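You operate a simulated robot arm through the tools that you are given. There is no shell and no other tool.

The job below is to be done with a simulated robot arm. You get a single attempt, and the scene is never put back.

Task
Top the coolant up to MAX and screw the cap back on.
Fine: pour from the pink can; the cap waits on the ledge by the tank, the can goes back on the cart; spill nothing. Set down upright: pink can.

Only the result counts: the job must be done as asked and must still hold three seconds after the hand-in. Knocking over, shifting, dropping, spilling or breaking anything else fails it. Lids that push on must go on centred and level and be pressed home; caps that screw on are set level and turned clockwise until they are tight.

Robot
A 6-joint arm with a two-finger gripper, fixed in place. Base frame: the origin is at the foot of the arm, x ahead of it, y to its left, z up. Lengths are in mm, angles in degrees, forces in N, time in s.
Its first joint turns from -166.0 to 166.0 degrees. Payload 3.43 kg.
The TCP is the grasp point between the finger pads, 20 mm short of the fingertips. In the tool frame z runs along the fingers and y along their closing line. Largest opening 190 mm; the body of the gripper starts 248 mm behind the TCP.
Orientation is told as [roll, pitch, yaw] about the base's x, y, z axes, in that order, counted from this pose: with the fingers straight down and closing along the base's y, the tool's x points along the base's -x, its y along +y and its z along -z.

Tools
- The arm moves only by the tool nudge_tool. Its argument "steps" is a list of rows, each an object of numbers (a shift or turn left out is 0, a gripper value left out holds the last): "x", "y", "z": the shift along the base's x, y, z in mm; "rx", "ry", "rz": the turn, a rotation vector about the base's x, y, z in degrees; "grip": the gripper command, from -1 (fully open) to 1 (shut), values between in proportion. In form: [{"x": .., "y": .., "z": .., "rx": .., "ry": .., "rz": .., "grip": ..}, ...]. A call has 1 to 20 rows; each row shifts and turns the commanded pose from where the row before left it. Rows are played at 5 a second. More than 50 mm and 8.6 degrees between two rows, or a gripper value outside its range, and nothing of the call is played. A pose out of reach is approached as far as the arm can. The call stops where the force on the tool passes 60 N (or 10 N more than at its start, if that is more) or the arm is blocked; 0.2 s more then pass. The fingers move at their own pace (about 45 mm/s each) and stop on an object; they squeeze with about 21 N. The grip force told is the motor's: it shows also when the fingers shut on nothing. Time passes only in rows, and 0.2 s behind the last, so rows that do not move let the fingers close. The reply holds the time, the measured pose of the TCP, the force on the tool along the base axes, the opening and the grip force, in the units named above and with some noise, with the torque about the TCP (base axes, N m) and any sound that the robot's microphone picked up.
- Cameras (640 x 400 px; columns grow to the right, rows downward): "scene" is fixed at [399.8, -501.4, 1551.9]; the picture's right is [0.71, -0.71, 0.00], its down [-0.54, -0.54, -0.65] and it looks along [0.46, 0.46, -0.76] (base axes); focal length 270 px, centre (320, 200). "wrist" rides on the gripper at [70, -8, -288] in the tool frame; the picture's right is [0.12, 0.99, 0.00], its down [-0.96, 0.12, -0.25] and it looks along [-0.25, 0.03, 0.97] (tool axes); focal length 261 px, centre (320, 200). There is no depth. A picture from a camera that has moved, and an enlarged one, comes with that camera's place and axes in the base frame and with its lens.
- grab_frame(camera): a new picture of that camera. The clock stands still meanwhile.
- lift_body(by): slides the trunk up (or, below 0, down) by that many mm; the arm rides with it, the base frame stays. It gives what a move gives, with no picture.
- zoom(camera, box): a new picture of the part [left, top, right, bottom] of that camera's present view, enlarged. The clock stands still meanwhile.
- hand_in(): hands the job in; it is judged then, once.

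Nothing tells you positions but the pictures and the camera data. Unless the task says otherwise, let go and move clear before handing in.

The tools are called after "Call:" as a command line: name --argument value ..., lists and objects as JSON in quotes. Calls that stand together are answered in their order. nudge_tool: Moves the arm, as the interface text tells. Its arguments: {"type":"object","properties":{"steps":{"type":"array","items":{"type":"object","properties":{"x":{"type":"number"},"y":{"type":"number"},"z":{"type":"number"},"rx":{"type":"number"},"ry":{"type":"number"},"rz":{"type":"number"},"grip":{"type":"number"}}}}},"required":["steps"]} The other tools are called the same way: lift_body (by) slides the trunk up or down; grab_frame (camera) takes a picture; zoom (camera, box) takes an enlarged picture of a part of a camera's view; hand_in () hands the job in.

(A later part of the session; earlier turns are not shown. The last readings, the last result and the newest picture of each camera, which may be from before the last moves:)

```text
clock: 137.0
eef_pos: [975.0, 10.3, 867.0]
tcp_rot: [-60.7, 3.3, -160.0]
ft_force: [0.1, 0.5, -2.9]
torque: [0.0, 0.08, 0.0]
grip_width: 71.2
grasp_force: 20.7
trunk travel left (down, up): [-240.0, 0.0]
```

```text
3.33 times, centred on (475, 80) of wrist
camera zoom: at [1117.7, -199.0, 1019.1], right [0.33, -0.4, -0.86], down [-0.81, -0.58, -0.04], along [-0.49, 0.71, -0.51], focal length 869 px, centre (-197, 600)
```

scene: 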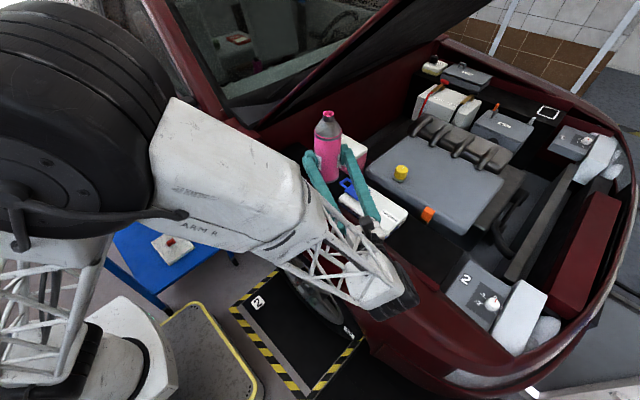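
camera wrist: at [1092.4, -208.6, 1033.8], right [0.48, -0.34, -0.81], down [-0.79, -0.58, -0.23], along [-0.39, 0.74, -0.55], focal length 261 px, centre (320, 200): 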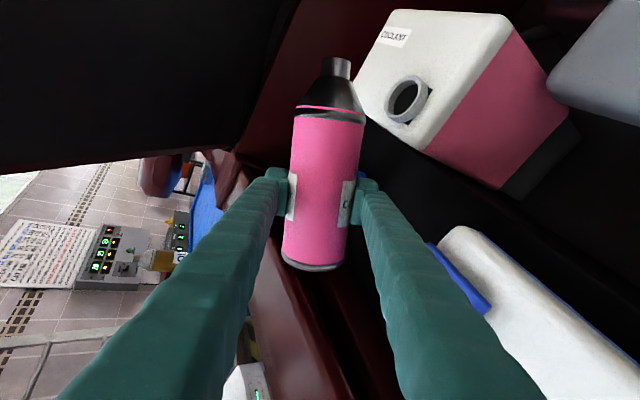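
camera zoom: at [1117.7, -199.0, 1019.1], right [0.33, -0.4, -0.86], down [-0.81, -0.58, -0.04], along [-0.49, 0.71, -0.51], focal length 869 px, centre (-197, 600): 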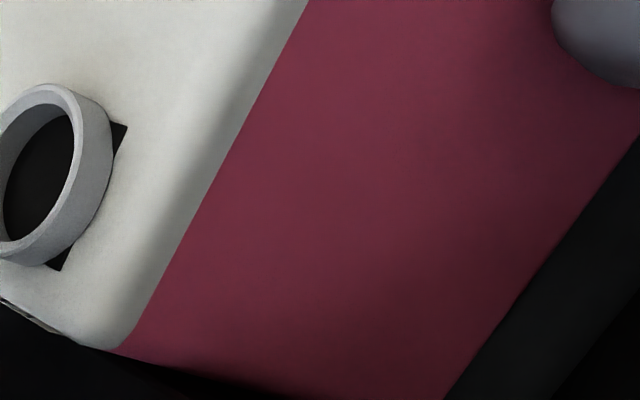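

Call:
nudge_tool --steps '[{"z": -0.3, "rx": -0.257, "ry": 0.705}, {"z": -0.3, "rx": -0.257, "ry": 0.705}, {}, {}, {}, {}, {}, {}, {}, {}]'

Call:
zoom --camera "wrist" --box '[320, 0, 560, 180]'

```text
clock: 139.2
eef_pos: [974.0, 12.6, 865.8]
tcp_rot: [-60.7, 1.9, -160.0]
ft_force: [-0.2, -0.2, -3.7]
torque: [-0.03, 0.07, -0.01]
grip_width: 71.3
grasp_force: 21.1
trunk travel left (down, up): [-240.0, 0.0]
```

```text
2.22 times, centred on (440, 90) of wrist
camera zoom: at [1121.9, -197.4, 1017.0], right [0.31, -0.41, -0.86], down [-0.81, -0.59, -0.01], along [-0.5, 0.7, -0.51], focal length 579 px, centre (53, 444)
```

zoom: 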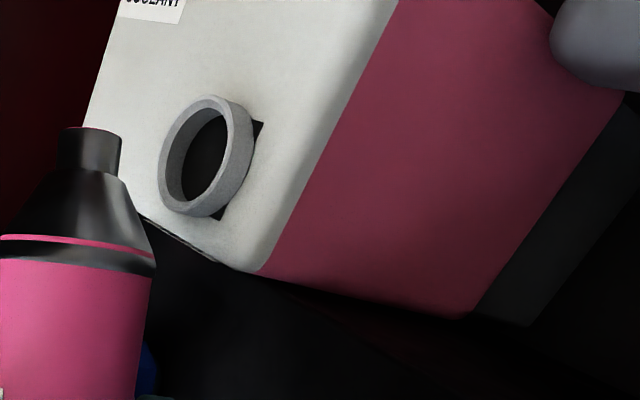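

Flow stopped at β≈88°. Back out to the viewing pose to check the bars again.

Call:
nudge_tool --steps '[{"x": 0.5, "y": 0.3, "z": 1, "rx": 1.597, "ry": -4.388}, {"x": 2, "y": 1, "z": 3, "rx": 1.597, "ry": -4.388}, {"x": 3, "y": 1.5, "z": 4, "rx": 1.597, "ry": -4.388}, {"x": 3, "y": 1.5, "z": 6, "rx": 1.597, "ry": -4.388}, {"x": 4, "y": 2, "z": 6, "rx": 1.597, "ry": -4.388}, {"x": 3, "y": 1, "z": 6, "rx": 1.597, "ry": -4.388}, {"z": 10}, {"z": 15}, {"z": 15}, {"x": -3, "z": 15, "rx": 1.71, "ry": -4.7}, {"x": -3, "z": 15, "rx": 1.71, "ry": -4.7}, {"x": -3, "z": 15, "rx": 1.71, "ry": -4.7}, {"x": -3, "z": 15, "rx": 1.71, "ry": -4.7}, {"x": -3, "rx": 1.71, "ry": -4.7}, {"x": -3, "rx": 1.71, "ry": -4.7}, {}]'

Call:
nudge_tool --steps '[{"y": -15, "rx": 1.71, "ry": -4.7}, {"y": -15, "rx": 1.71, "ry": -4.7}, {"y": -15, "rx": 1.71, "ry": -4.7}, {"y": -15, "rx": 1.71, "ry": -4.7}, {"x": -15, "y": -15, "rx": 1.71, "ry": -4.7}, {"x": -20, "y": -10, "rx": 1.71, "ry": -4.7, "z": 5}, {"x": -20, "y": -10, "z": 10, "rz": -4}, {"x": -25, "y": -10, "z": 10, "rz": -4}, {"x": -25, "y": 0, "z": 10, "rz": -4}, {"x": -25, "y": 0, "z": 10, "rz": -4}, {"rz": -4}, {}]'

Call:
zoom --camera "wrist" --box '[340, 258, 380, 288]'

```text
clock: 142.6
eef_pos: [973.5, 19.3, 991.7]
tcp_rot: [-60.7, 60.1, -160.0]
ft_force: [0.3, 0.4, -3.3]
torque: [-0.02, 0.04, 0.0]
grip_width: 71.5
grasp_force: 21.1
trunk travel left (down, up): [-240.0, 0.0]
```

```text
clock: 145.2
eef_pos: [841.6, -86.4, 1035.1]
tcp_rot: [-43.6, 90.0, -163.0]
ft_force: [-0.1, 0.6, -3.3]
torque: [-0.08, 0.0, -0.02]
grip_width: 71.2
grasp_force: 21.2
trunk travel left (down, up): [-240.0, 0.0]
```

```text
13.33 times, centred on (360, 273) of wrist
camera zoom: at [694.1, -333.1, 1106.8], right [0.87, -0.49, 0.12], down [-0.02, -0.27, -0.96], along [0.5, 0.83, -0.25], focal length 3475 px, centre (-213, -773)
```

zoom: 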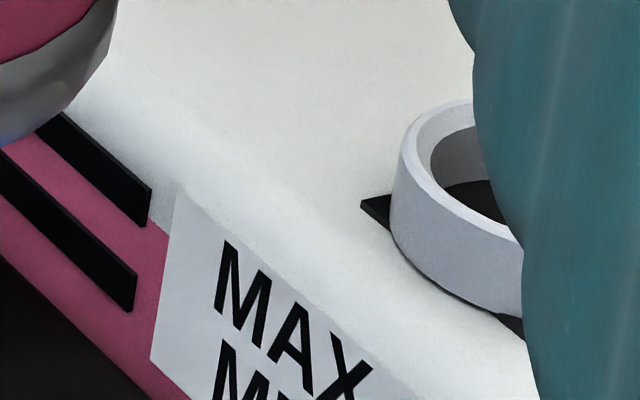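

Call:
zoom --camera "wrist" --box '[338, 263, 354, 283]'

```text
16.00 times, centred on (346, 273) of wrist
camera zoom: at [694.1, -333.1, 1106.8], right [0.87, -0.49, 0.12], down [-0.02, -0.27, -0.96], along [0.5, 0.83, -0.25], focal length 4170 px, centre (-96, -968)
```

zoom: 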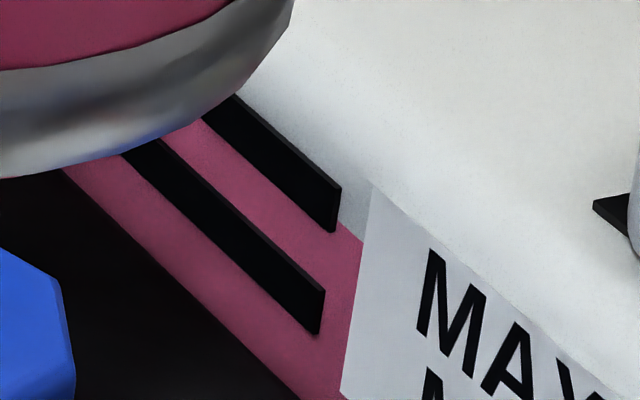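

The level is now within the MAX bar's height but slightly below its centre, about 2 mm short. One more small pour at β≈90° should finish it.

Call:
nudge_tool --steps '[{"rz": 4}, {"x": 25, "z": -10, "rz": 4}, {"x": 25, "z": -10, "rz": 4}, {"x": 25, "y": 10, "z": -10, "rz": 4}, {"x": 20, "y": 10, "z": -10, "rz": 4}, {"x": 20, "y": 10, "z": -5, "rx": -1.71, "ry": 4.7}, {"x": 15, "y": 15, "rx": -1.71, "ry": 4.7}, {"y": 15, "rx": -1.71, "ry": 4.7}, {"y": 15, "rx": -1.71, "ry": 4.7}, {"y": 15, "rx": -1.71, "ry": 4.7}, {"y": 15, "rx": -1.71, "ry": 4.7}, {}]'

Call:
nudge_tool --steps '[{"x": 3, "rx": -1.71, "ry": 4.7}, {"x": 3, "rx": -1.71, "ry": 4.7}, {"x": 3, "z": -15, "rx": -1.71, "ry": 4.7}, {"x": 3, "z": -15, "rx": -1.71, "ry": 4.7}, {"x": 3, "z": -15, "rx": -1.71, "ry": 4.7}, {"x": 3, "z": -15, "rx": -1.71, "ry": 4.7}, {"z": -15}, {"z": -15}, {"z": -10}, {}]'

Call:
nudge_tool --steps '[{"x": -2.3, "y": -1.2, "z": -4.2, "rx": -1.026, "ry": 2.82}, {"x": -2.3, "y": -1.2, "z": -4.2, "rx": -1.026, "ry": 2.82}, {"x": -2.3, "y": -1.2, "z": -4.2, "rx": -1.026, "ry": 2.82}, {"x": -2.3, "y": -1.2, "z": -4.2, "rx": -1.026, "ry": 2.82}, {"x": -2.3, "y": -1.2, "z": -4.2, "rx": -1.026, "ry": 2.82}, {}]'

Call:
nudge_tool --steps '[{"x": -0.9, "y": -0.3, "z": -0.8, "rx": -0.684, "ry": 1.88}, {"x": -0.9, "y": -0.3, "z": -0.8, "rx": -0.684, "ry": 1.88}, {"x": -0.9, "y": -0.3, "z": -0.8, "rx": -0.684, "ry": 1.88}, {"x": -0.9, "y": -0.3, "z": -0.8, "rx": -0.684, "ry": 1.88}, {"x": -0.5, "z": -0.4, "rx": -0.684, "ry": 1.88}, {"z": -0.3, "rx": -0.342, "ry": 0.94}, {"z": -0.3, "rx": -0.342, "ry": 0.94}, {"z": -0.3, "rx": -0.342, "ry": 0.94}, {}]'

Call:
zoom --camera "wrist" --box '[320, 0, 560, 180]'

```text
clock: 147.8
eef_pos: [972.5, 18.8, 991.8]
tcp_rot: [-60.6, 59.9, -160.0]
ft_force: [0.0, -0.2, -4.0]
torque: [-0.03, 0.04, 0.0]
grip_width: 71.0
grasp_force: 21.2
trunk travel left (down, up): [-240.0, 0.0]
```

```text
clock: 150.0
eef_pos: [987.5, 18.4, 891.7]
tcp_rot: [-60.6, 30.0, -160.0]
ft_force: [-0.1, 0.2, -3.0]
torque: [0.01, 0.05, -0.01]
grip_width: 71.2
grasp_force: 21.0
trunk travel left (down, up): [-240.0, 0.0]
```

```text
clock: 151.4
eef_pos: [978.4, 13.9, 871.5]
tcp_rot: [-60.7, 14.9, -160.0]
ft_force: [0.8, -1.1, -2.4]
torque: [0.0, 0.09, 0.01]
grip_width: 71.4
grasp_force: 20.7
trunk travel left (down, up): [-240.0, 0.0]
```

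```text
clock: 153.4
eef_pos: [975.5, 12.3, 866.1]
tcp_rot: [-60.7, 1.8, -160.0]
ft_force: [0.2, 0.4, -3.7]
torque: [-0.01, 0.04, -0.02]
grip_width: 71.4
grasp_force: 21.6
trunk travel left (down, up): [-240.0, 0.0]
```

```text
2.22 times, centred on (440, 90) of wrist
camera zoom: at [1121.8, -197.8, 1017.6], right [0.31, -0.41, -0.86], down [-0.81, -0.59, -0.01], along [-0.5, 0.7, -0.51], focal length 579 px, centre (53, 444)
```

zoom: 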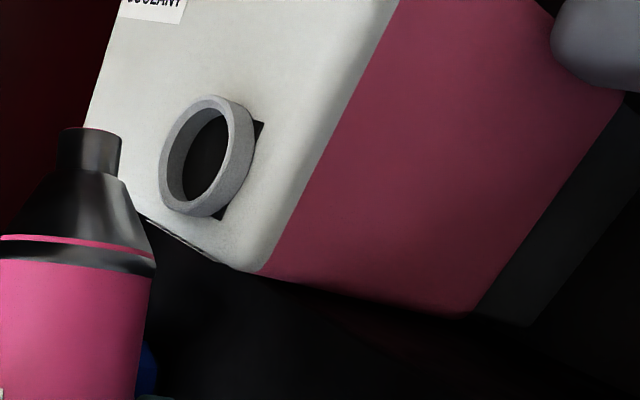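

Call:
nudge_tool --steps '[{"rx": -0.205, "ry": 0.564}, {"rx": -0.205, "ry": 0.564}, {"rx": -0.205, "ry": 0.564}, {}, {}, {}, {}, {}, {}, {}, {}, {}]'

Call:
zoom --camera "wrist" --box '[320, 0, 560, 180]'

```text
clock: 156.0
eef_pos: [975.7, 13.2, 867.3]
tcp_rot: [-60.6, 0.1, -160.0]
ft_force: [0.1, 0.5, -3.7]
torque: [-0.01, 0.02, 0.0]
grip_width: 71.5
grasp_force: 21.1
trunk travel left (down, up): [-240.0, 0.0]
```

```text
2.22 times, centred on (440, 90) of wrist
camera zoom: at [1125.7, -195.9, 1015.7], right [0.28, -0.42, -0.87], down [-0.81, -0.58, 0.02], along [-0.51, 0.7, -0.5], focal length 579 px, centre (53, 444)
```

zoom: 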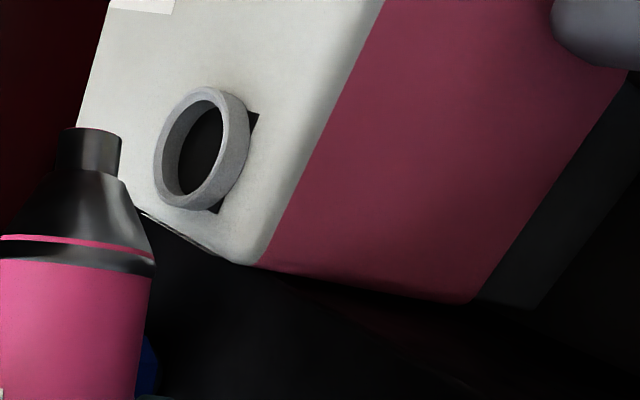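

Flow has ended at β=90°. I'll go back to the viewing pose to check.

Call:
nudge_tool --steps '[{"x": 0.5, "y": 0.3, "z": 1, "rx": 1.71, "ry": -4.7}, {"x": 2, "y": 1, "z": 3, "rx": 1.71, "ry": -4.7}, {"x": 3, "y": 1.5, "z": 4, "rx": 1.71, "ry": -4.7}, {"x": 3, "y": 1.5, "z": 6, "rx": 1.71, "ry": -4.7}, {"x": 4, "y": 2, "z": 6, "rx": 1.71, "ry": -4.7}, {"x": 3, "y": 1, "z": 6, "rx": 1.71, "ry": -4.7}, {"z": 10}, {"z": 15}, {"z": 15}, {"x": -3, "z": 15, "rx": 1.71, "ry": -4.7}, {"x": -3, "z": 15, "rx": 1.71, "ry": -4.7}, {"x": -3, "z": 15, "rx": 1.71, "ry": -4.7}, {"x": -3, "z": 15, "rx": 1.71, "ry": -4.7}, {"x": -3, "rx": 1.71, "ry": -4.7}, {"x": -3, "rx": 1.71, "ry": -4.7}, {}]'

Call:
nudge_tool --steps '[{"y": -15, "rx": 1.71, "ry": -4.7}, {"y": -15, "rx": 1.71, "ry": -4.7}, {"y": -15, "rx": 1.71, "ry": -4.7}, {"y": -15, "rx": 1.71, "ry": -4.7}, {"x": -15, "y": -15, "rx": 1.71, "ry": -4.7}, {"x": -20, "y": -10, "rx": 1.71, "ry": -4.7, "z": 5}, {"x": -20, "y": -10, "z": 10, "rz": -4}, {"x": -25, "y": -10, "z": 10, "rz": -4}, {"x": -25, "y": 0, "z": 10, "rz": -4}, {"x": -25, "y": 0, "z": 10, "rz": -4}, {"rz": -4}, {}]'

Call:
zoom --camera "wrist" --box '[338, 263, 354, 283]'

Call:
zoom --camera "wrist" --box '[320, 230, 400, 320]'

```text
clock: 159.4
eef_pos: [972.2, 18.5, 992.1]
tcp_rot: [-60.7, 60.2, -160.0]
ft_force: [0.8, -0.5, -3.2]
torque: [-0.01, 0.02, 0.05]
grip_width: 71.4
grasp_force: 20.6
trunk travel left (down, up): [-240.0, 0.0]
```

```text
clock: 162.0
eef_pos: [841.5, -84.6, 1037.1]
tcp_rot: [113.8, 89.8, -5.5]
ft_force: [0.4, 0.0, -2.7]
torque: [-0.03, 0.03, 0.0]
grip_width: 71.3
grasp_force: 20.8
trunk travel left (down, up): [-240.0, 0.0]
```

```text
16.00 times, centred on (346, 273) of wrist
camera zoom: at [693.5, -331.8, 1108.3], right [0.86, -0.49, 0.12], down [-0.02, -0.27, -0.96], along [0.5, 0.83, -0.24], focal length 4170 px, centre (-96, -968)
```

zoom: 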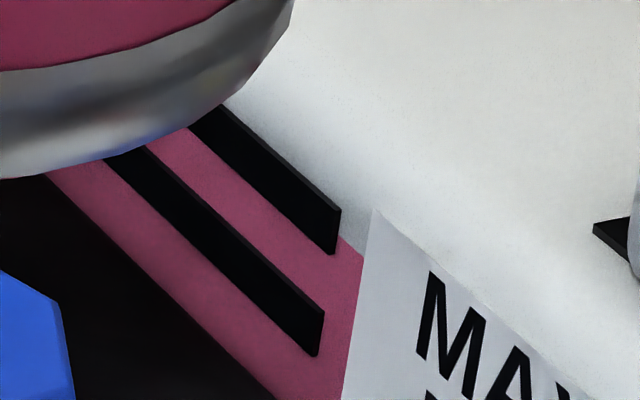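

```text
4.44 times, centred on (360, 275) of wrist
camera zoom: at [693.5, -331.8, 1108.3], right [0.86, -0.49, 0.12], down [-0.02, -0.27, -0.96], along [0.5, 0.83, -0.24], focal length 1158 px, centre (142, -133)
```

zoom: 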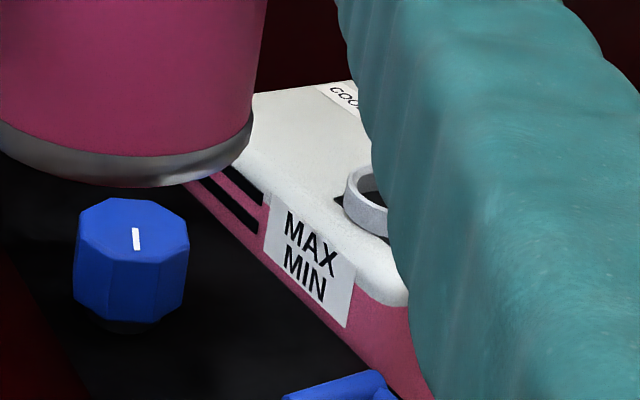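

The level is very nearly at the centre of the MAX bar, about 1 mm low. One last small pour to β≈92° should bring it on.

Call:
nudge_tool --steps '[{"rz": 4}, {"x": 25, "z": -10, "rz": 4}, {"x": 25, "z": -10, "rz": 4}, {"x": 25, "y": 10, "z": -10, "rz": 4}, {"x": 20, "y": 10, "z": -10, "rz": 4}, {"x": 20, "y": 10, "z": -5, "rx": -1.71, "ry": 4.7}, {"x": 15, "y": 15, "rx": -1.71, "ry": 4.7}, {"y": 15, "rx": -1.71, "ry": 4.7}, {"y": 15, "rx": -1.71, "ry": 4.7}, {"y": 15, "rx": -1.71, "ry": 4.7}, {"y": 15, "rx": -1.71, "ry": 4.7}, {}]'

Call:
nudge_tool --steps '[{"x": 3, "rx": -1.71, "ry": 4.7}, {"x": 3, "rx": -1.71, "ry": 4.7}, {"x": 3, "z": -15, "rx": -1.71, "ry": 4.7}, {"x": 3, "z": -15, "rx": -1.71, "ry": 4.7}, {"x": 3, "z": -15, "rx": -1.71, "ry": 4.7}, {"x": 3, "z": -15, "rx": -1.71, "ry": 4.7}, {"z": -15}, {"z": -15}, {"z": -10}, {}]'

Call:
nudge_tool --steps '[{"x": -2, "y": -1.1, "z": -4.2, "rx": -1.026, "ry": 2.82}, {"x": -2, "y": -1.1, "z": -4.2, "rx": -1.026, "ry": 2.82}, {"x": -2, "y": -1.1, "z": -4.2, "rx": -1.026, "ry": 2.82}, {"x": -2, "y": -1.1, "z": -4.2, "rx": -1.026, "ry": 2.82}, {"x": -2, "y": -1.1, "z": -4.2, "rx": -1.026, "ry": 2.82}, {}]'

Call:
nudge_tool --steps '[{"x": -0.8, "y": -0.3, "z": -0.8, "rx": -0.684, "ry": 1.88}, {"x": -0.8, "y": -0.3, "z": -0.8, "rx": -0.684, "ry": 1.88}, {"x": -0.8, "y": -0.3, "z": -0.8, "rx": -0.684, "ry": 1.88}, {"x": -0.8, "y": -0.3, "z": -0.8, "rx": -0.684, "ry": 1.88}, {"x": -0.5, "z": -0.4, "rx": -0.684, "ry": 1.88}, {"z": -0.3, "rx": -0.342, "ry": 0.94}, {"z": -0.3, "rx": -0.342, "ry": 0.94}, {"z": -0.3, "rx": -0.342, "ry": 0.94}, {"rx": -0.31, "ry": 0.85}, {"rx": -0.31, "ry": 0.85}, {}]'

Call:
zoom --camera "wrist" --box '[320, 0, 560, 180]'

```text
clock: 164.6
eef_pos: [971.5, 19.6, 992.0]
tcp_rot: [-60.7, 60.1, -160.0]
ft_force: [0.6, 0.2, -3.2]
torque: [0.01, 0.02, 0.0]
grip_width: 71.3
grasp_force: 20.8
trunk travel left (down, up): [-240.0, 0.0]
```

```text
clock: 166.8
eef_pos: [991.3, 17.1, 891.3]
tcp_rot: [-60.7, 30.2, -160.0]
ft_force: [0.3, -0.1, -2.7]
torque: [-0.04, 0.02, 0.02]
grip_width: 71.4
grasp_force: 20.5
trunk travel left (down, up): [-240.0, 0.0]
```

```text
clock: 168.2
eef_pos: [981.4, 14.2, 871.3]
tcp_rot: [-60.8, 15.0, -160.0]
ft_force: [-0.2, -0.4, -2.6]
torque: [0.02, 0.04, -0.02]
grip_width: 71.5
grasp_force: 21.2
trunk travel left (down, up): [-240.0, 0.0]
```

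```text
clock: 170.6
eef_pos: [977.0, 11.6, 866.4]
tcp_rot: [-60.7, 0.3, -159.9]
ft_force: [0.6, 0.5, -2.2]
torque: [-0.01, 0.04, -0.03]
grip_width: 71.0
grasp_force: 20.6
trunk travel left (down, up): [-240.0, 0.0]
```

```text
2.22 times, centred on (440, 90) of wrist
camera zoom: at [1127.4, -195.8, 1015.8], right [0.28, -0.41, -0.87], down [-0.81, -0.59, 0.01], along [-0.51, 0.7, -0.5], focal length 579 px, centre (53, 444)
```

zoom: 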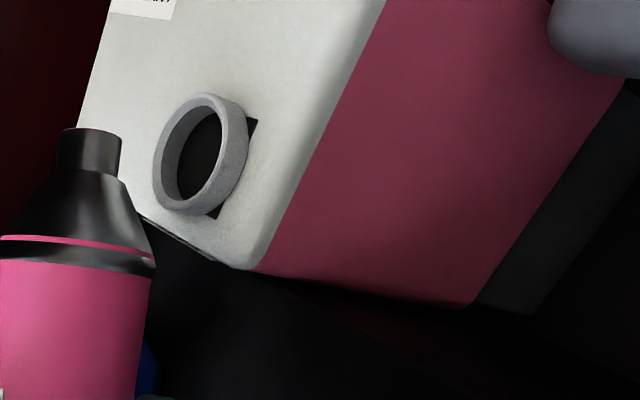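

Call:
nudge_tool --steps '[{"rx": -0.205, "ry": 0.564}, {"rx": -0.205, "ry": 0.564}, {"rx": -0.205, "ry": 0.564}, {"rx": -0.205, "ry": 0.564}, {}]'

Call:
zoom --camera "wrist" --box '[320, 0, 560, 180]'

Call:
nudge_tool --steps '[{}, {}, {}, {}, {}, {}, {}]'

Call:
zoom --camera "wrist" --box '[320, 0, 560, 180]'

```text
clock: 171.8
eef_pos: [975.2, 13.4, 866.0]
tcp_rot: [-60.7, -1.9, -160.0]
ft_force: [-0.9, -0.3, -2.7]
torque: [-0.03, 0.06, 0.03]
grip_width: 71.3
grasp_force: 20.9
trunk travel left (down, up): [-240.0, 0.0]
```

```text
2.22 times, centred on (440, 90) of wrist
camera zoom: at [1131.9, -193.4, 1012.6], right [0.25, -0.43, -0.87], down [-0.81, -0.58, 0.05], along [-0.53, 0.69, -0.49], focal length 579 px, centre (53, 444)
```

zoom: 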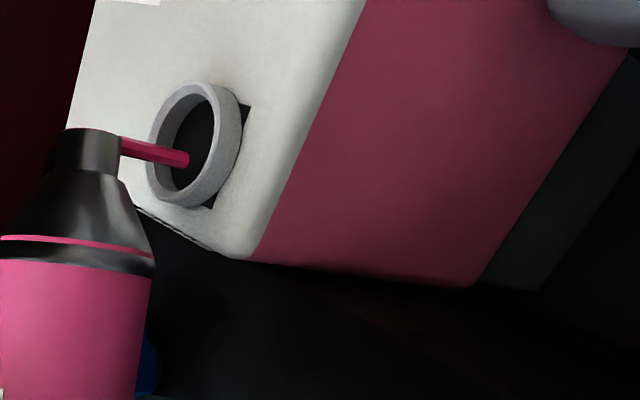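

```text
clock: 173.4
eef_pos: [975.8, 14.2, 867.4]
tcp_rot: [-60.7, -2.0, -160.0]
ft_force: [1.0, 0.5, -2.0]
torque: [-0.05, 0.03, -0.02]
grip_width: 71.2
grasp_force: 20.8
trunk travel left (down, up): [-240.0, 0.0]
```

```text
2.22 times, centred on (440, 90) of wrist
camera zoom: at [1131.9, -193.4, 1012.6], right [0.25, -0.43, -0.87], down [-0.81, -0.58, 0.05], along [-0.53, 0.69, -0.49], focal length 579 px, centre (53, 444)
```

zoom: 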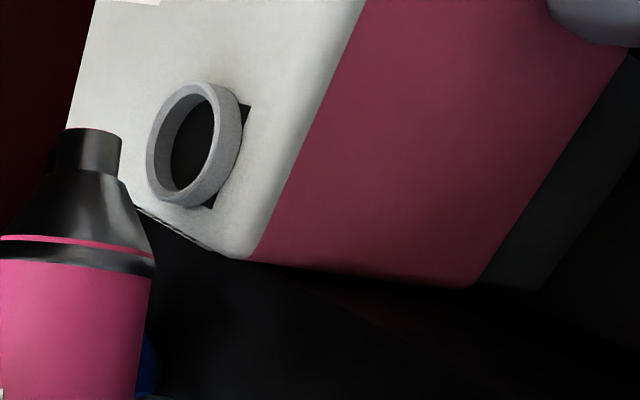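

The pour is finished. I'll un-tip and return to the viewing pose for a final level check.

Call:
nudge_tool --steps '[{"x": 0.5, "y": 0.3, "z": 1, "rx": 1.83, "ry": -5.03}, {"x": 2, "y": 1, "z": 3, "rx": 1.83, "ry": -5.03}, {"x": 3, "y": 1.5, "z": 4, "rx": 1.83, "ry": -5.03}, {"x": 3, "y": 1.5, "z": 6, "rx": 1.83, "ry": -5.03}, {"x": 4, "y": 2, "z": 6, "rx": 1.83, "ry": -5.03}, {"x": 3, "y": 1, "z": 6, "rx": 1.83, "ry": -5.03}, {"z": 10}, {"z": 15}, {"z": 15}, {"x": -3, "z": 15, "rx": 1.71, "ry": -4.7}, {"x": -3, "z": 15, "rx": 1.71, "ry": -4.7}, {"x": -3, "z": 15, "rx": 1.71, "ry": -4.7}, {"x": -3, "z": 15, "rx": 1.71, "ry": -4.7}, {"x": -3, "rx": 1.71, "ry": -4.7}, {"x": -3, "rx": 1.71, "ry": -4.7}, {}]'

Call:
nudge_tool --steps '[{"y": -15, "rx": 1.71, "ry": -4.7}, {"y": -15, "rx": 1.71, "ry": -4.7}, {"y": -15, "rx": 1.71, "ry": -4.7}, {"y": -15, "rx": 1.71, "ry": -4.7}, {"x": -15, "y": -15, "rx": 1.71, "ry": -4.7}, {"x": -20, "y": -10, "rx": 1.71, "ry": -4.7, "z": 5}, {"x": -20, "y": -10, "z": 10, "rz": -4}, {"x": -25, "y": -10, "z": 10, "rz": -4}, {"x": -25, "y": 0, "z": 10, "rz": -4}, {"x": -25, "y": 0, "z": 10, "rz": -4}, {"rz": -4}, {}]'

Call:
zoom --camera "wrist" --box '[338, 263, 354, 283]'

Call:
grab_frame --camera "wrist"

```text
clock: 176.8
eef_pos: [974.8, 19.7, 993.3]
tcp_rot: [-60.7, 60.0, -160.0]
ft_force: [0.3, 0.1, -2.1]
torque: [-0.01, 0.04, -0.03]
grip_width: 71.0
grasp_force: 21.1
trunk travel left (down, up): [-240.0, 0.0]
```

```text
clock: 179.4
eef_pos: [843.9, -84.1, 1036.9]
tcp_rot: [111.0, 89.8, -8.4]
ft_force: [0.2, -0.9, -1.8]
torque: [-0.02, 0.02, -0.03]
grip_width: 71.0
grasp_force: 21.0
trunk travel left (down, up): [-240.0, 0.0]
```

```text
16.00 times, centred on (346, 273) of wrist
camera zoom: at [696.0, -332.3, 1108.3], right [0.87, -0.49, 0.12], down [-0.02, -0.27, -0.96], along [0.5, 0.83, -0.24], focal length 4170 px, centre (-96, -968)
```

zoom: 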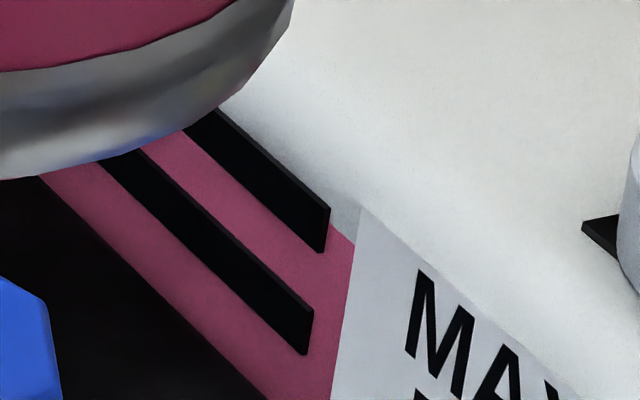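

```text
taken
camera wrist: at [696.0, -332.3, 1108.3], right [0.87, -0.49, 0.12], down [-0.02, -0.27, -0.96], along [0.5, 0.83, -0.24], focal length 261 px, centre (320, 200)
```

wrist: 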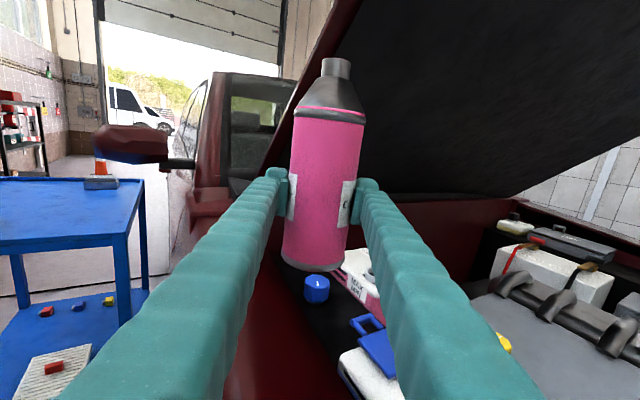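

The level is now right at the middle of the MAX bar. Next I'll take the can back to the cart along the reverse path.

Call:
nudge_tool --steps '[{"x": -13.6, "y": 5, "z": 5.8, "rz": 4}, {"x": -13.6, "y": 5, "z": 5.8, "rz": 4}, {"x": -13.6, "y": 5, "z": 5.8, "rz": 4}, {"x": -13.6, "y": 5, "z": 5.8, "rz": 4}, {"x": -13.6, "y": 5, "z": 5.8, "rz": 4}, {"x": -20, "y": 34, "rz": 2}, {"x": -20, "y": 34, "rz": 2}, {"x": -20, "y": 34, "rz": 2}, {"x": -20, "y": 34, "rz": 2}, {"x": -20, "y": 34, "rz": 2}, {"x": -20, "y": 34, "rz": 2}, {}]'

Call:
nudge_tool --steps '[{"x": -20, "y": 28, "rz": 2}, {"x": -20, "y": 28, "rz": 2}, {"x": -20, "y": 28, "z": -10, "rz": 2}, {"x": -20, "y": 25, "z": -20, "rz": 2}, {"x": -20, "y": 25, "z": -20, "rz": 2}, {"x": -20, "y": 25, "z": -20, "rz": 2}, {"x": -20, "y": 25, "z": -20, "rz": 2}, {"x": -20, "y": 25, "z": -20, "rz": 2}, {"x": -20, "y": 25, "z": -20, "rz": 2}, {"x": -12, "y": 25, "z": -18, "rz": 1}, {"y": 20, "z": -10}, {}]'

Call:
grab_frame --camera "wrist"

Call:
zoom --camera "scene" --box '[295, 115, 385, 195]'

```text
clock: 182.0
eef_pos: [655.5, 143.8, 1064.0]
tcp_rot: [118.7, 89.9, 31.4]
ft_force: [0.3, 1.3, -2.6]
torque: [0.03, -0.01, 0.02]
grip_width: 71.0
grasp_force: 21.2
trunk travel left (down, up): [-240.0, 0.0]
```

```text
clock: 184.6
eef_pos: [465.5, 422.9, 906.7]
tcp_rot: [107.5, 89.9, 39.2]
ft_force: [0.3, 0.5, -1.3]
torque: [0.03, -0.01, 0.0]
grip_width: 71.1
grasp_force: 21.1
trunk travel left (down, up): [-240.0, 0.0]
```

```text
taken
camera wrist: at [564.8, 153.0, 978.6], right [0.92, 0.37, 0.12], down [0.2, -0.19, -0.96], along [-0.33, 0.91, -0.25], focal length 261 px, centre (320, 200)
```

wrist: 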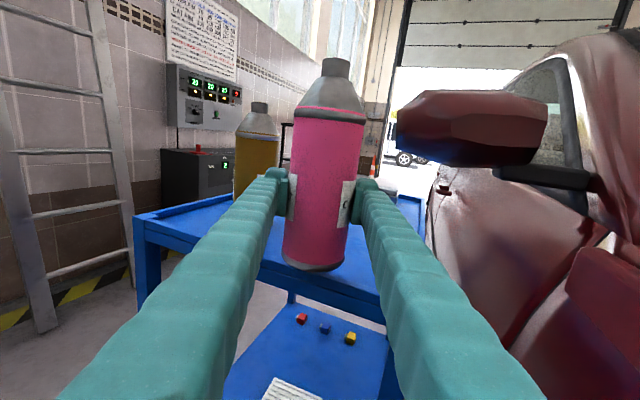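

```text
5.00 times, centred on (340, 155) of scene
camera zoom: at [399.8, -501.4, 1551.9], right [0.71, -0.71, 0.0], down [-0.54, -0.54, -0.65], along [0.46, 0.46, -0.76], focal length 1350 px, centre (220, 425)
```

zoom: 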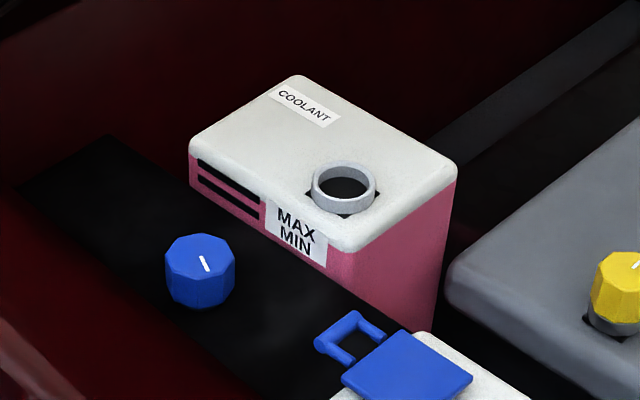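

Call:
zoom --camera "scene" --box '[328, 142, 362, 166]'

Call:
nudge_tool --steps '[{"y": 12, "z": -10}, {"y": 14, "z": -8}, {"y": 18, "rz": -2}, {"y": 18, "rz": -2}, {"y": 18, "rz": -2}, {"y": 15, "rz": -2}, {"x": 4, "y": 10, "rz": -2}, {"x": 4, "y": 10, "z": 0, "rz": -2}, {"x": 4, "y": 10, "rz": -2}, {}]'

Call:
grab_frame --camera "wrist"

```text
16.00 times, centred on (345, 154) of scene
camera zoom: at [399.8, -501.4, 1551.9], right [0.71, -0.71, 0.0], down [-0.54, -0.54, -0.65], along [0.46, 0.46, -0.76], focal length 4322 px, centre (-80, 936)
```

zoom: 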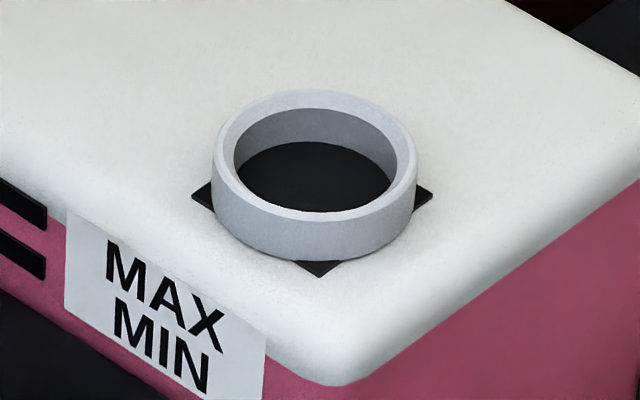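

```text
clock: 186.8
eef_pos: [476.2, 547.9, 892.0]
tcp_rot: [108.0, 89.9, 25.7]
ft_force: [0.7, -0.4, -2.0]
torque: [0.0, -0.01, 0.0]
grip_width: 71.4
grasp_force: 21.5
trunk travel left (down, up): [-240.0, 0.0]
```

```text
taken
camera wrist: at [506.7, 261.2, 962.0], right [0.98, 0.13, 0.12], down [0.15, -0.23, -0.96], along [-0.1, 0.96, -0.25], focal length 261 px, centre (320, 200)
```

wrist: 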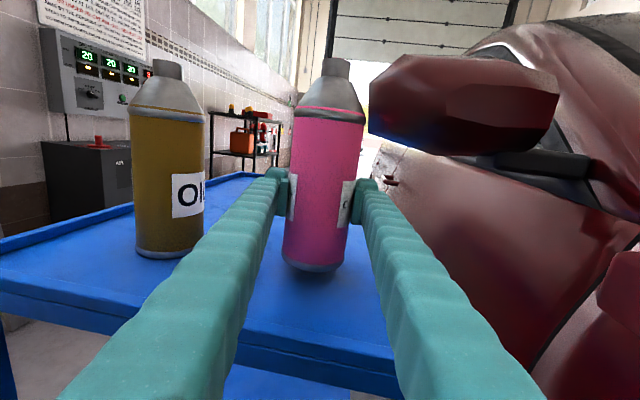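

The can is over its original spot, so I'll lower it gently to the cart.

Call:
nudge_tool --steps '[{"x": 1.5, "z": -6}, {"z": -6}, {"z": -5}, {"z": -3}, {"z": -1.5}, {}]'

Call:
nudge_tool --steps '[{"z": -1}, {"z": -1}, {}]'

```text
clock: 188.2
eef_pos: [477.6, 547.8, 872.0]
tcp_rot: [121.5, 89.9, 39.3]
ft_force: [-3.8, 0.4, 17.5]
torque: [0.02, 0.5, 0.04]
grip_width: 71.6
grasp_force: 20.5
trunk travel left (down, up): [-240.0, 0.0]
```

```text
clock: 189.0
eef_pos: [477.6, 547.4, 868.9]
tcp_rot: [114.6, 89.9, 32.3]
ft_force: [-4.0, -2.4, 15.2]
torque: [-0.02, 0.5, 0.05]
grip_width: 71.0
grasp_force: 21.2
trunk travel left (down, up): [-240.0, 0.0]
```

Call:
nudge_tool --steps '[{"z": 1}, {}]'

Call:
nudge_tool --steps '[{"grip": 0.22}, {"grip": 0.15}, {"grip": 0}, {"grip": -0.21}, {}, {}]'

Call:
zoom --camera "wrist" --box '[220, 40, 440, 300]'

```text
clock: 189.6
eef_pos: [476.6, 548.6, 868.0]
tcp_rot: [92.9, 89.9, 10.8]
ft_force: [-1.0, -0.8, 6.4]
torque: [0.12, 0.28, 0.06]
grip_width: 71.3
grasp_force: 20.5
trunk travel left (down, up): [-240.0, 0.0]
```

```text
clock: 191.0
eef_pos: [477.0, 548.1, 869.7]
tcp_rot: [107.5, 89.9, 25.2]
ft_force: [-0.3, -0.8, -1.1]
torque: [0.01, 0.01, 0.0]
grip_width: 114.7
grasp_force: 0.1
trunk travel left (down, up): [-240.0, 0.0]
```

```text
1.54 times, centred on (330, 170) of wrist
camera zoom: at [508.3, 261.5, 939.7], right [0.98, 0.13, 0.12], down [0.15, -0.23, -0.96], along [-0.1, 0.96, -0.25], focal length 401 px, centre (305, 246)
```

zoom: 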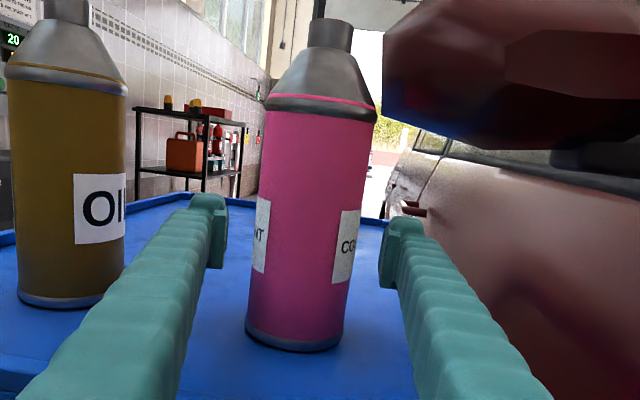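

The pink can stands upright on the cart. I'll back straight out, then rise clear of the mirror.

Call:
nudge_tool --steps '[{"x": 0.8, "y": -12}, {"x": 0.8, "y": -20}, {"x": 0.8, "y": -20}, {"x": 2, "y": -20}, {"x": 16, "y": -26.8, "rz": -1}, {"x": 18, "y": -26.8, "rz": -1}, {"x": 14, "y": -26.8, "rz": -1}, {"x": 8, "y": -26.8, "z": 10}, {"x": 5, "y": -20, "z": 20}, {"y": -20, "z": 30}, {"y": -20, "z": 30}, {"y": -20, "z": 30}, {"y": -10, "z": 30}, {}]'

Call:
grab_frame --camera "wrist"

Call:
grab_frame --camera "scene"

```text
clock: 194.0
eef_pos: [541.6, 279.0, 1017.2]
tcp_rot: [118.7, 89.9, 33.3]
ft_force: [0.4, -0.6, 0.2]
torque: [0.01, -0.05, -0.03]
grip_width: 115.1
grasp_force: 0.0
trunk travel left (down, up): [-240.0, 0.0]
```

```text
taken
camera wrist: at [557.9, -8.8, 1089.4], right [0.99, 0.08, 0.12], down [0.14, -0.24, -0.96], along [-0.05, 0.97, -0.24], focal length 261 px, centre (320, 200)
```

wrist: 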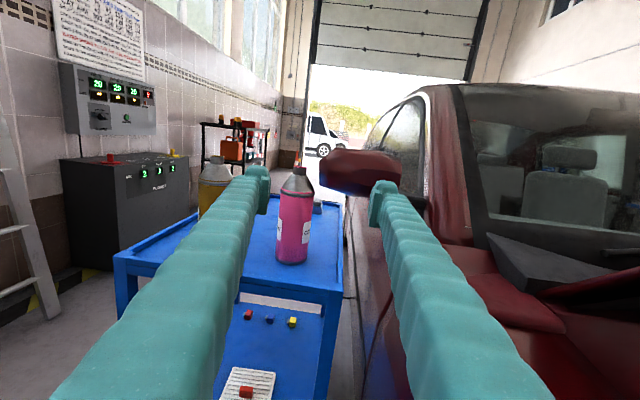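

```text
taken
```

scene: 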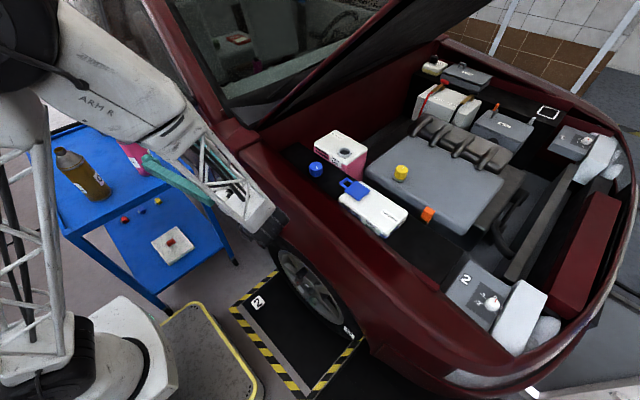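

Now I'll return to the cap: tilt the tool back to 57° and swing over to open space in front of the engine bay.

Call:
nudge_tool --steps '[{"x": 4, "y": -15, "z": 6, "rx": -6.52, "ry": -0.52, "grip": 0.2}, {"x": 4, "y": -15, "z": 6, "rx": -6.52, "ry": -0.52}, {"x": 4, "y": -15, "z": 6, "rx": -6.52, "ry": -0.52}, {"x": 4, "y": -15, "z": 6, "rx": -6.52, "ry": -0.52}, {"x": 4, "y": -15, "z": 6, "rx": -6.52, "ry": -0.52}, {"x": 27.7, "y": -33.8, "z": 2.3, "rz": -3.3}, {"x": 27.7, "y": -33.8, "z": 2.3, "rz": -3.3}, {"x": 27.7, "y": -33.8, "z": 2.3, "rz": -3.3}, {"x": 27.7, "y": -33.8, "z": 2.3, "rz": -3.3}, {"x": 27.7, "y": -33.8, "z": 2.3, "rz": -3.3}, {"x": 27.7, "y": -33.8, "z": 2.3, "rz": -3.3}, {"x": 27.7, "y": -33.8, "z": 2.3, "rz": -3.3}, {"x": 27.7, "y": -33.8, "z": 2.3, "rz": -3.3}, {"x": 27.7, "y": -33.8, "z": 2.3, "rz": -3.3}, {}]'

Call:
grab_frame --camera "wrist"

```text
clock: 197.2
eef_pos: [810.0, -101.9, 1066.8]
tcp_rot: [-0.1, 57.3, -115.1]
ft_force: [0.5, 0.0, 0.3]
torque: [0.0, -0.01, -0.01]
grip_width: 75.9
grasp_force: 0.0
trunk travel left (down, up): [-240.0, 0.0]
```

```text
taken
camera wrist: at [717.6, -283.7, 1281.7], right [0.93, -0.36, 0.1], down [-0.2, -0.71, -0.68], along [0.32, 0.61, -0.73], focal length 261 px, centre (320, 200)
```

wrist: 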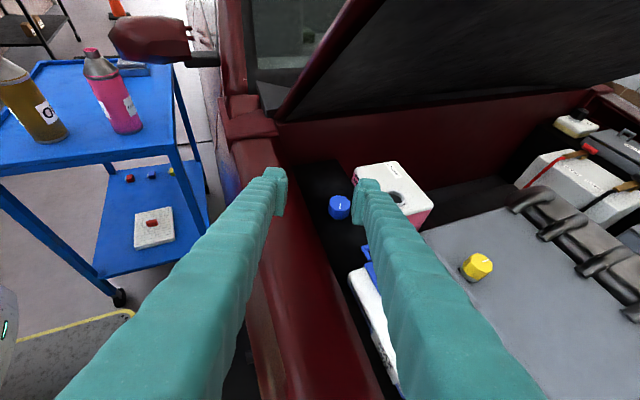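

Call:
nudge_tool --steps '[{"x": 20, "y": 25, "z": -15, "rz": -0.9}, {"x": 20, "y": 25, "z": -15, "rz": -0.9}, {"x": 20, "y": 25, "z": -15}, {"x": 20, "y": 25, "z": -15}, {"x": 20, "y": 25, "z": -15}, {"x": 20, "y": 25, "z": -15}, {"x": 20, "y": 25, "z": -15}, {"x": 20, "y": 21, "z": -15}, {}]'

Call:
grab_frame --camera "wrist"

```text
clock: 199.2
eef_pos: [975.1, 99.6, 948.3]
tcp_rot: [-0.1, 57.3, -116.8]
ft_force: [0.6, 0.4, 0.3]
torque: [0.0, 0.01, 0.04]
grip_width: 76.2
grasp_force: 0.0
trunk travel left (down, up): [-240.0, 0.0]
```

```text
taken
camera wrist: at [875.4, -81.5, 1162.2], right [0.92, -0.39, 0.1], down [-0.22, -0.7, -0.68], along [0.33, 0.6, -0.73], focal length 261 px, centre (320, 200)
```

wrist: 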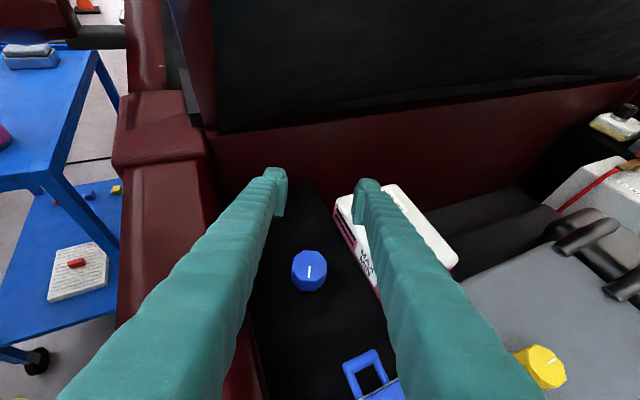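

Call:
nudge_tool --steps '[{"x": -4.3, "y": -5.2}, {"z": -20}, {"z": -20}, {"z": -20}, {"z": -20}, {}]'

Call:
zoom --camera "wrist" --box '[190, 130, 450, 300]'

```text
clock: 200.6
eef_pos: [966.4, 90.1, 869.0]
tcp_rot: [-0.1, 57.3, -116.9]
ft_force: [-0.5, -0.4, 0.4]
torque: [-0.01, -0.01, 0.0]
grip_width: 76.1
grasp_force: 0.1
trunk travel left (down, up): [-240.0, 0.0]
```

```text
2.35 times, centred on (320, 215) of wrist
camera zoom: at [867.2, -90.0, 1083.8], right [0.92, -0.39, 0.1], down [-0.22, -0.7, -0.68], along [0.33, 0.6, -0.73], focal length 613 px, centre (320, 165)
```

zoom: 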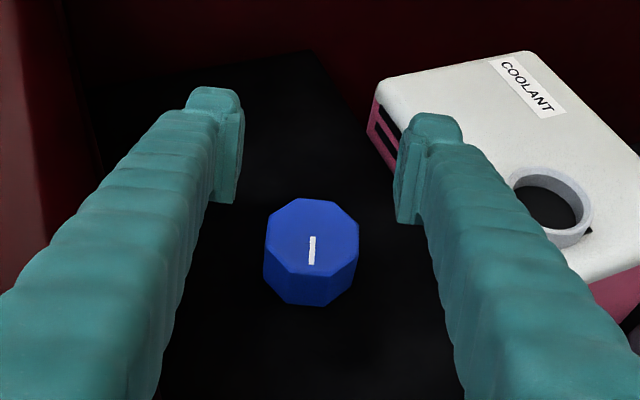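

The cap appears to sit lower than I had assumed (its top is around z≈798). I'll align over it and lower to just above the grasp height, then check.

Call:
nudge_tool --steps '[{"x": 4.5, "y": 5, "z": -10}, {"z": -15}, {"z": -15}, {"z": -15}, {}]'

Call:
zoom --camera "wrist" --box '[240, 120, 400, 240]'

```text
clock: 201.8
eef_pos: [969.7, 95.5, 813.8]
tcp_rot: [0.0, 57.3, -116.7]
ft_force: [0.3, 0.6, 0.2]
torque: [0.0, 0.0, -0.03]
grip_width: 76.0
grasp_force: 0.0
trunk travel left (down, up): [-240.0, 0.0]
```

```text
3.33 times, centred on (320, 180) of wrist
camera zoom: at [871.3, -83.6, 1028.5], right [0.92, -0.39, 0.1], down [-0.22, -0.7, -0.68], along [0.33, 0.6, -0.73], focal length 869 px, centre (320, 267)
```

zoom: 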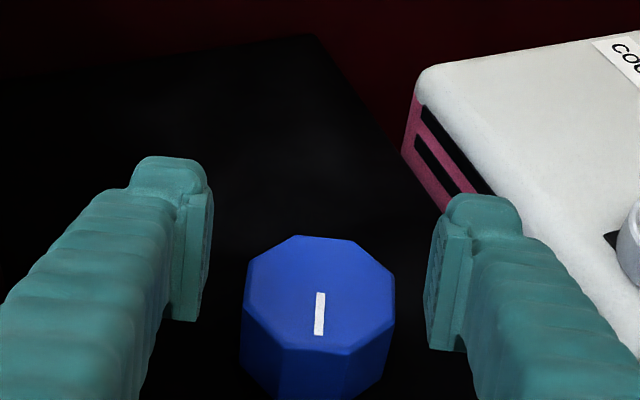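

Call:
nudge_tool --steps '[{"z": -6}, {"z": -5}, {"z": -4}, {}]'

Call:
zoom --camera "wrist" --box '[240, 120, 400, 240]'

```text
clock: 202.8
eef_pos: [972.2, 94.5, 799.1]
tcp_rot: [-0.1, 57.3, -116.8]
ft_force: [0.0, 0.3, 0.0]
torque: [-0.01, 0.0, 0.0]
grip_width: 76.0
grasp_force: 0.0
trunk travel left (down, up): [-240.0, 0.0]
```

```text
3.33 times, centred on (320, 180) of wrist
camera zoom: at [873.0, -84.2, 1014.0], right [0.92, -0.39, 0.1], down [-0.22, -0.7, -0.68], along [0.33, 0.6, -0.73], focal length 869 px, centre (320, 267)
```

zoom: 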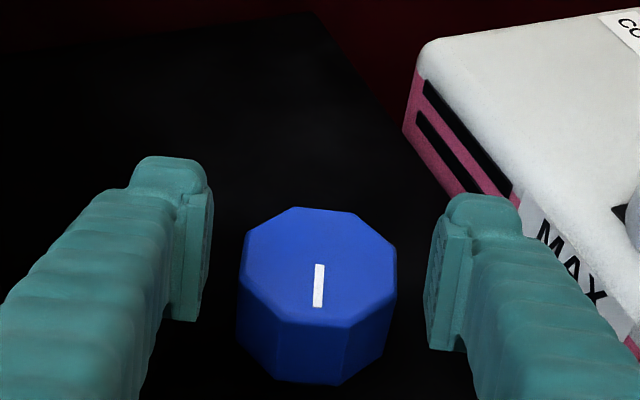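

Call:
nudge_tool --steps '[{"x": -0.8, "z": -2}, {"z": -1.5}, {}]'

Call:
nudge_tool --steps '[{"grip": 1}, {}, {}, {}]'

Call:
zoom --camera "wrist" --box '[240, 120, 400, 240]'

```text
clock: 203.6
eef_pos: [971.2, 94.0, 796.3]
tcp_rot: [0.1, 57.2, -116.8]
ft_force: [0.2, 0.0, -0.4]
torque: [-0.02, -0.03, 0.0]
grip_width: 75.9
grasp_force: 0.0
trunk travel left (down, up): [-240.0, 0.0]
```

```text
clock: 204.6
eef_pos: [970.9, 94.0, 795.4]
tcp_rot: [0.0, 57.3, -116.9]
ft_force: [0.5, 0.6, 0.1]
torque: [-0.01, -0.02, 0.01]
grip_width: 52.7
grasp_force: 21.3
trunk travel left (down, up): [-240.0, 0.0]
```

```text
3.33 times, centred on (320, 180) of wrist
camera zoom: at [872.2, -84.7, 1009.6], right [0.92, -0.39, 0.1], down [-0.22, -0.7, -0.68], along [0.33, 0.6, -0.73], focal length 869 px, centre (320, 267)
```

zoom: 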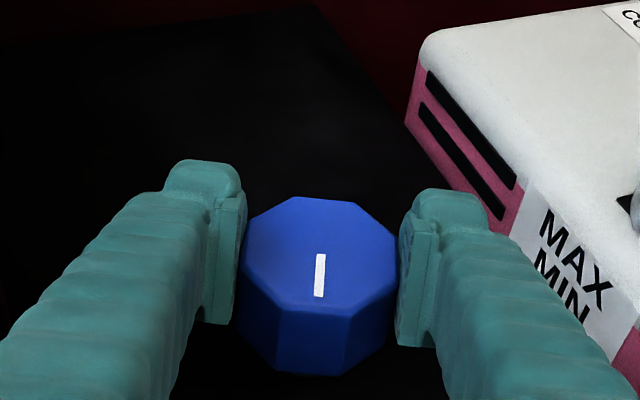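

Call:
nudge_tool --steps '[{"z": 5}, {"z": 10}, {"z": 15}, {"z": 20}, {"z": 20}, {"z": 20}, {}]'

Call:
zoom --camera "wrist" --box '[240, 120, 400, 240]'

```text
clock: 206.2
eef_pos: [971.5, 96.2, 886.0]
tcp_rot: [0.0, 57.3, -116.8]
ft_force: [0.0, 0.2, -1.0]
torque: [-0.02, 0.02, -0.02]
grip_width: 52.7
grasp_force: 21.1
trunk travel left (down, up): [-240.0, 0.0]
```

```text
3.33 times, centred on (320, 180) of wrist
camera zoom: at [872.5, -83.4, 1100.2], right [0.92, -0.39, 0.1], down [-0.22, -0.7, -0.68], along [0.33, 0.6, -0.73], focal length 869 px, centre (320, 267)
```

zoom: 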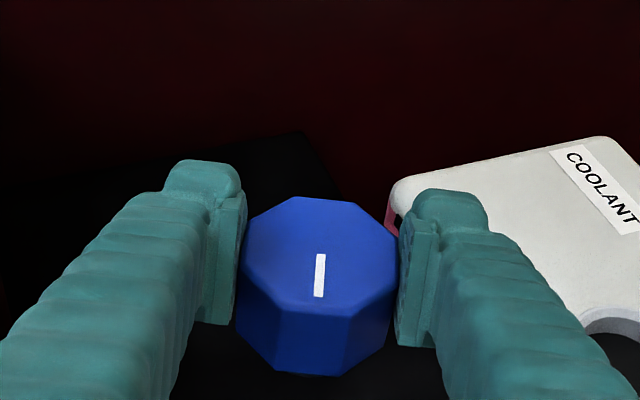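

The cap is held firmly and level. I'll move it over the neck, swinging to azimuth ~107° to prepare for clockwise strokes.

Call:
nudge_tool --steps '[{"x": 28.5, "y": -6.5}, {"x": 28.5, "y": -6.5}, {"x": 28.5, "y": -6.5}, {"x": 28.5, "y": -6.5}, {"x": 28, "y": -6.5}, {"rz": 7.3}, {"rz": 7.3}, {"rz": 7.3}, {"rz": 7.3}, {"rz": 7.3}, {"rz": 7.3}, {}]'

Call:
grab_frame --camera "wrist"

Call:
zoom --camera "wrist" --box '[240, 140, 400, 260]'

```text
clock: 208.8
eef_pos: [1113.8, 62.8, 885.9]
tcp_rot: [0.0, 57.3, -73.1]
ft_force: [-0.5, -0.1, -1.3]
torque: [0.14, 0.09, 0.07]
grip_width: 52.6
grasp_force: 20.8
trunk travel left (down, up): [-240.0, 0.0]
```

```text
taken
camera wrist: at [1165.8, -135.3, 1100.5], right [0.93, 0.35, 0.1], down [0.32, -0.66, -0.68], along [-0.17, 0.66, -0.73], focal length 261 px, centre (320, 200)
```

wrist: 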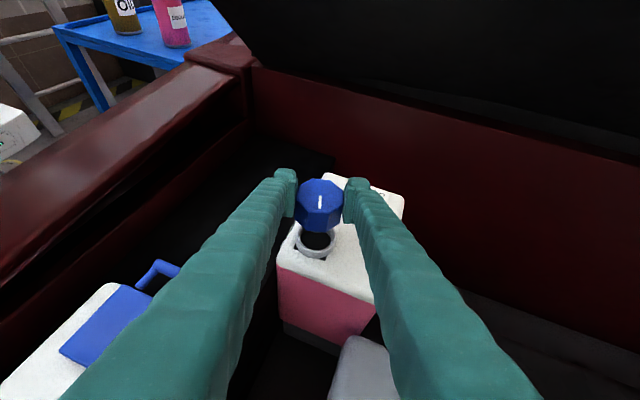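

```text
3.33 times, centred on (320, 200) of wrist
camera zoom: at [1165.8, -135.3, 1100.5], right [0.93, 0.35, 0.1], down [0.32, -0.66, -0.68], along [-0.17, 0.66, -0.73], focal length 869 px, centre (320, 200)
```

zoom: 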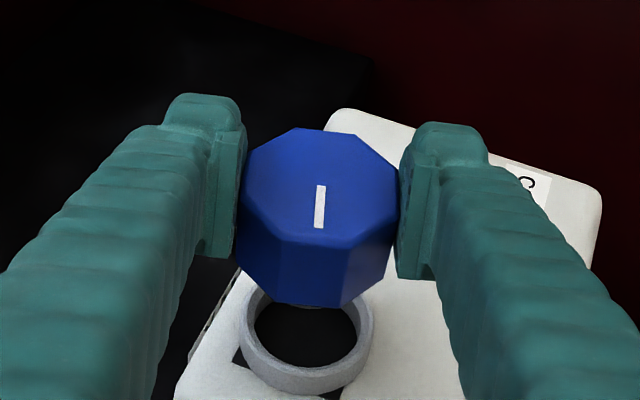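

Call:
nudge_tool --steps '[{"x": 1.9, "y": 1.3}, {"z": -8}, {"z": -8}, {"z": -6}, {}]'

Call:
zoom --camera "wrist" --box '[240, 140, 400, 260]'

```text
clock: 210.0
eef_pos: [1116.2, 67.1, 863.5]
tcp_rot: [-0.1, 57.4, -72.9]
ft_force: [0.8, 0.9, -0.1]
torque: [0.03, -0.02, 0.0]
grip_width: 52.8
grasp_force: 21.1
trunk travel left (down, up): [-240.0, 0.0]
```

```text
3.33 times, centred on (320, 200) of wrist
camera zoom: at [1168.4, -132.9, 1078.0], right [0.93, 0.35, 0.1], down [0.32, -0.66, -0.68], along [-0.17, 0.66, -0.73], focal length 869 px, centre (320, 200)
```

zoom: 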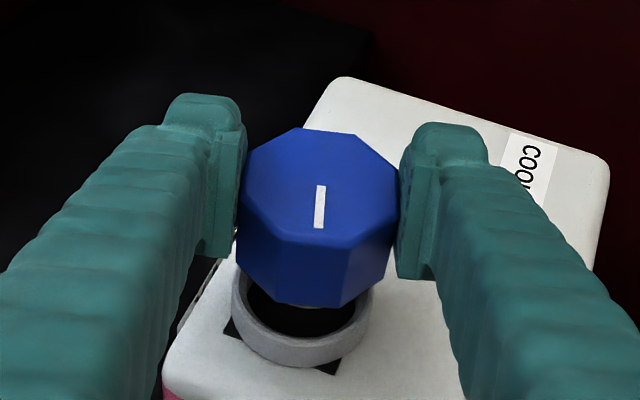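

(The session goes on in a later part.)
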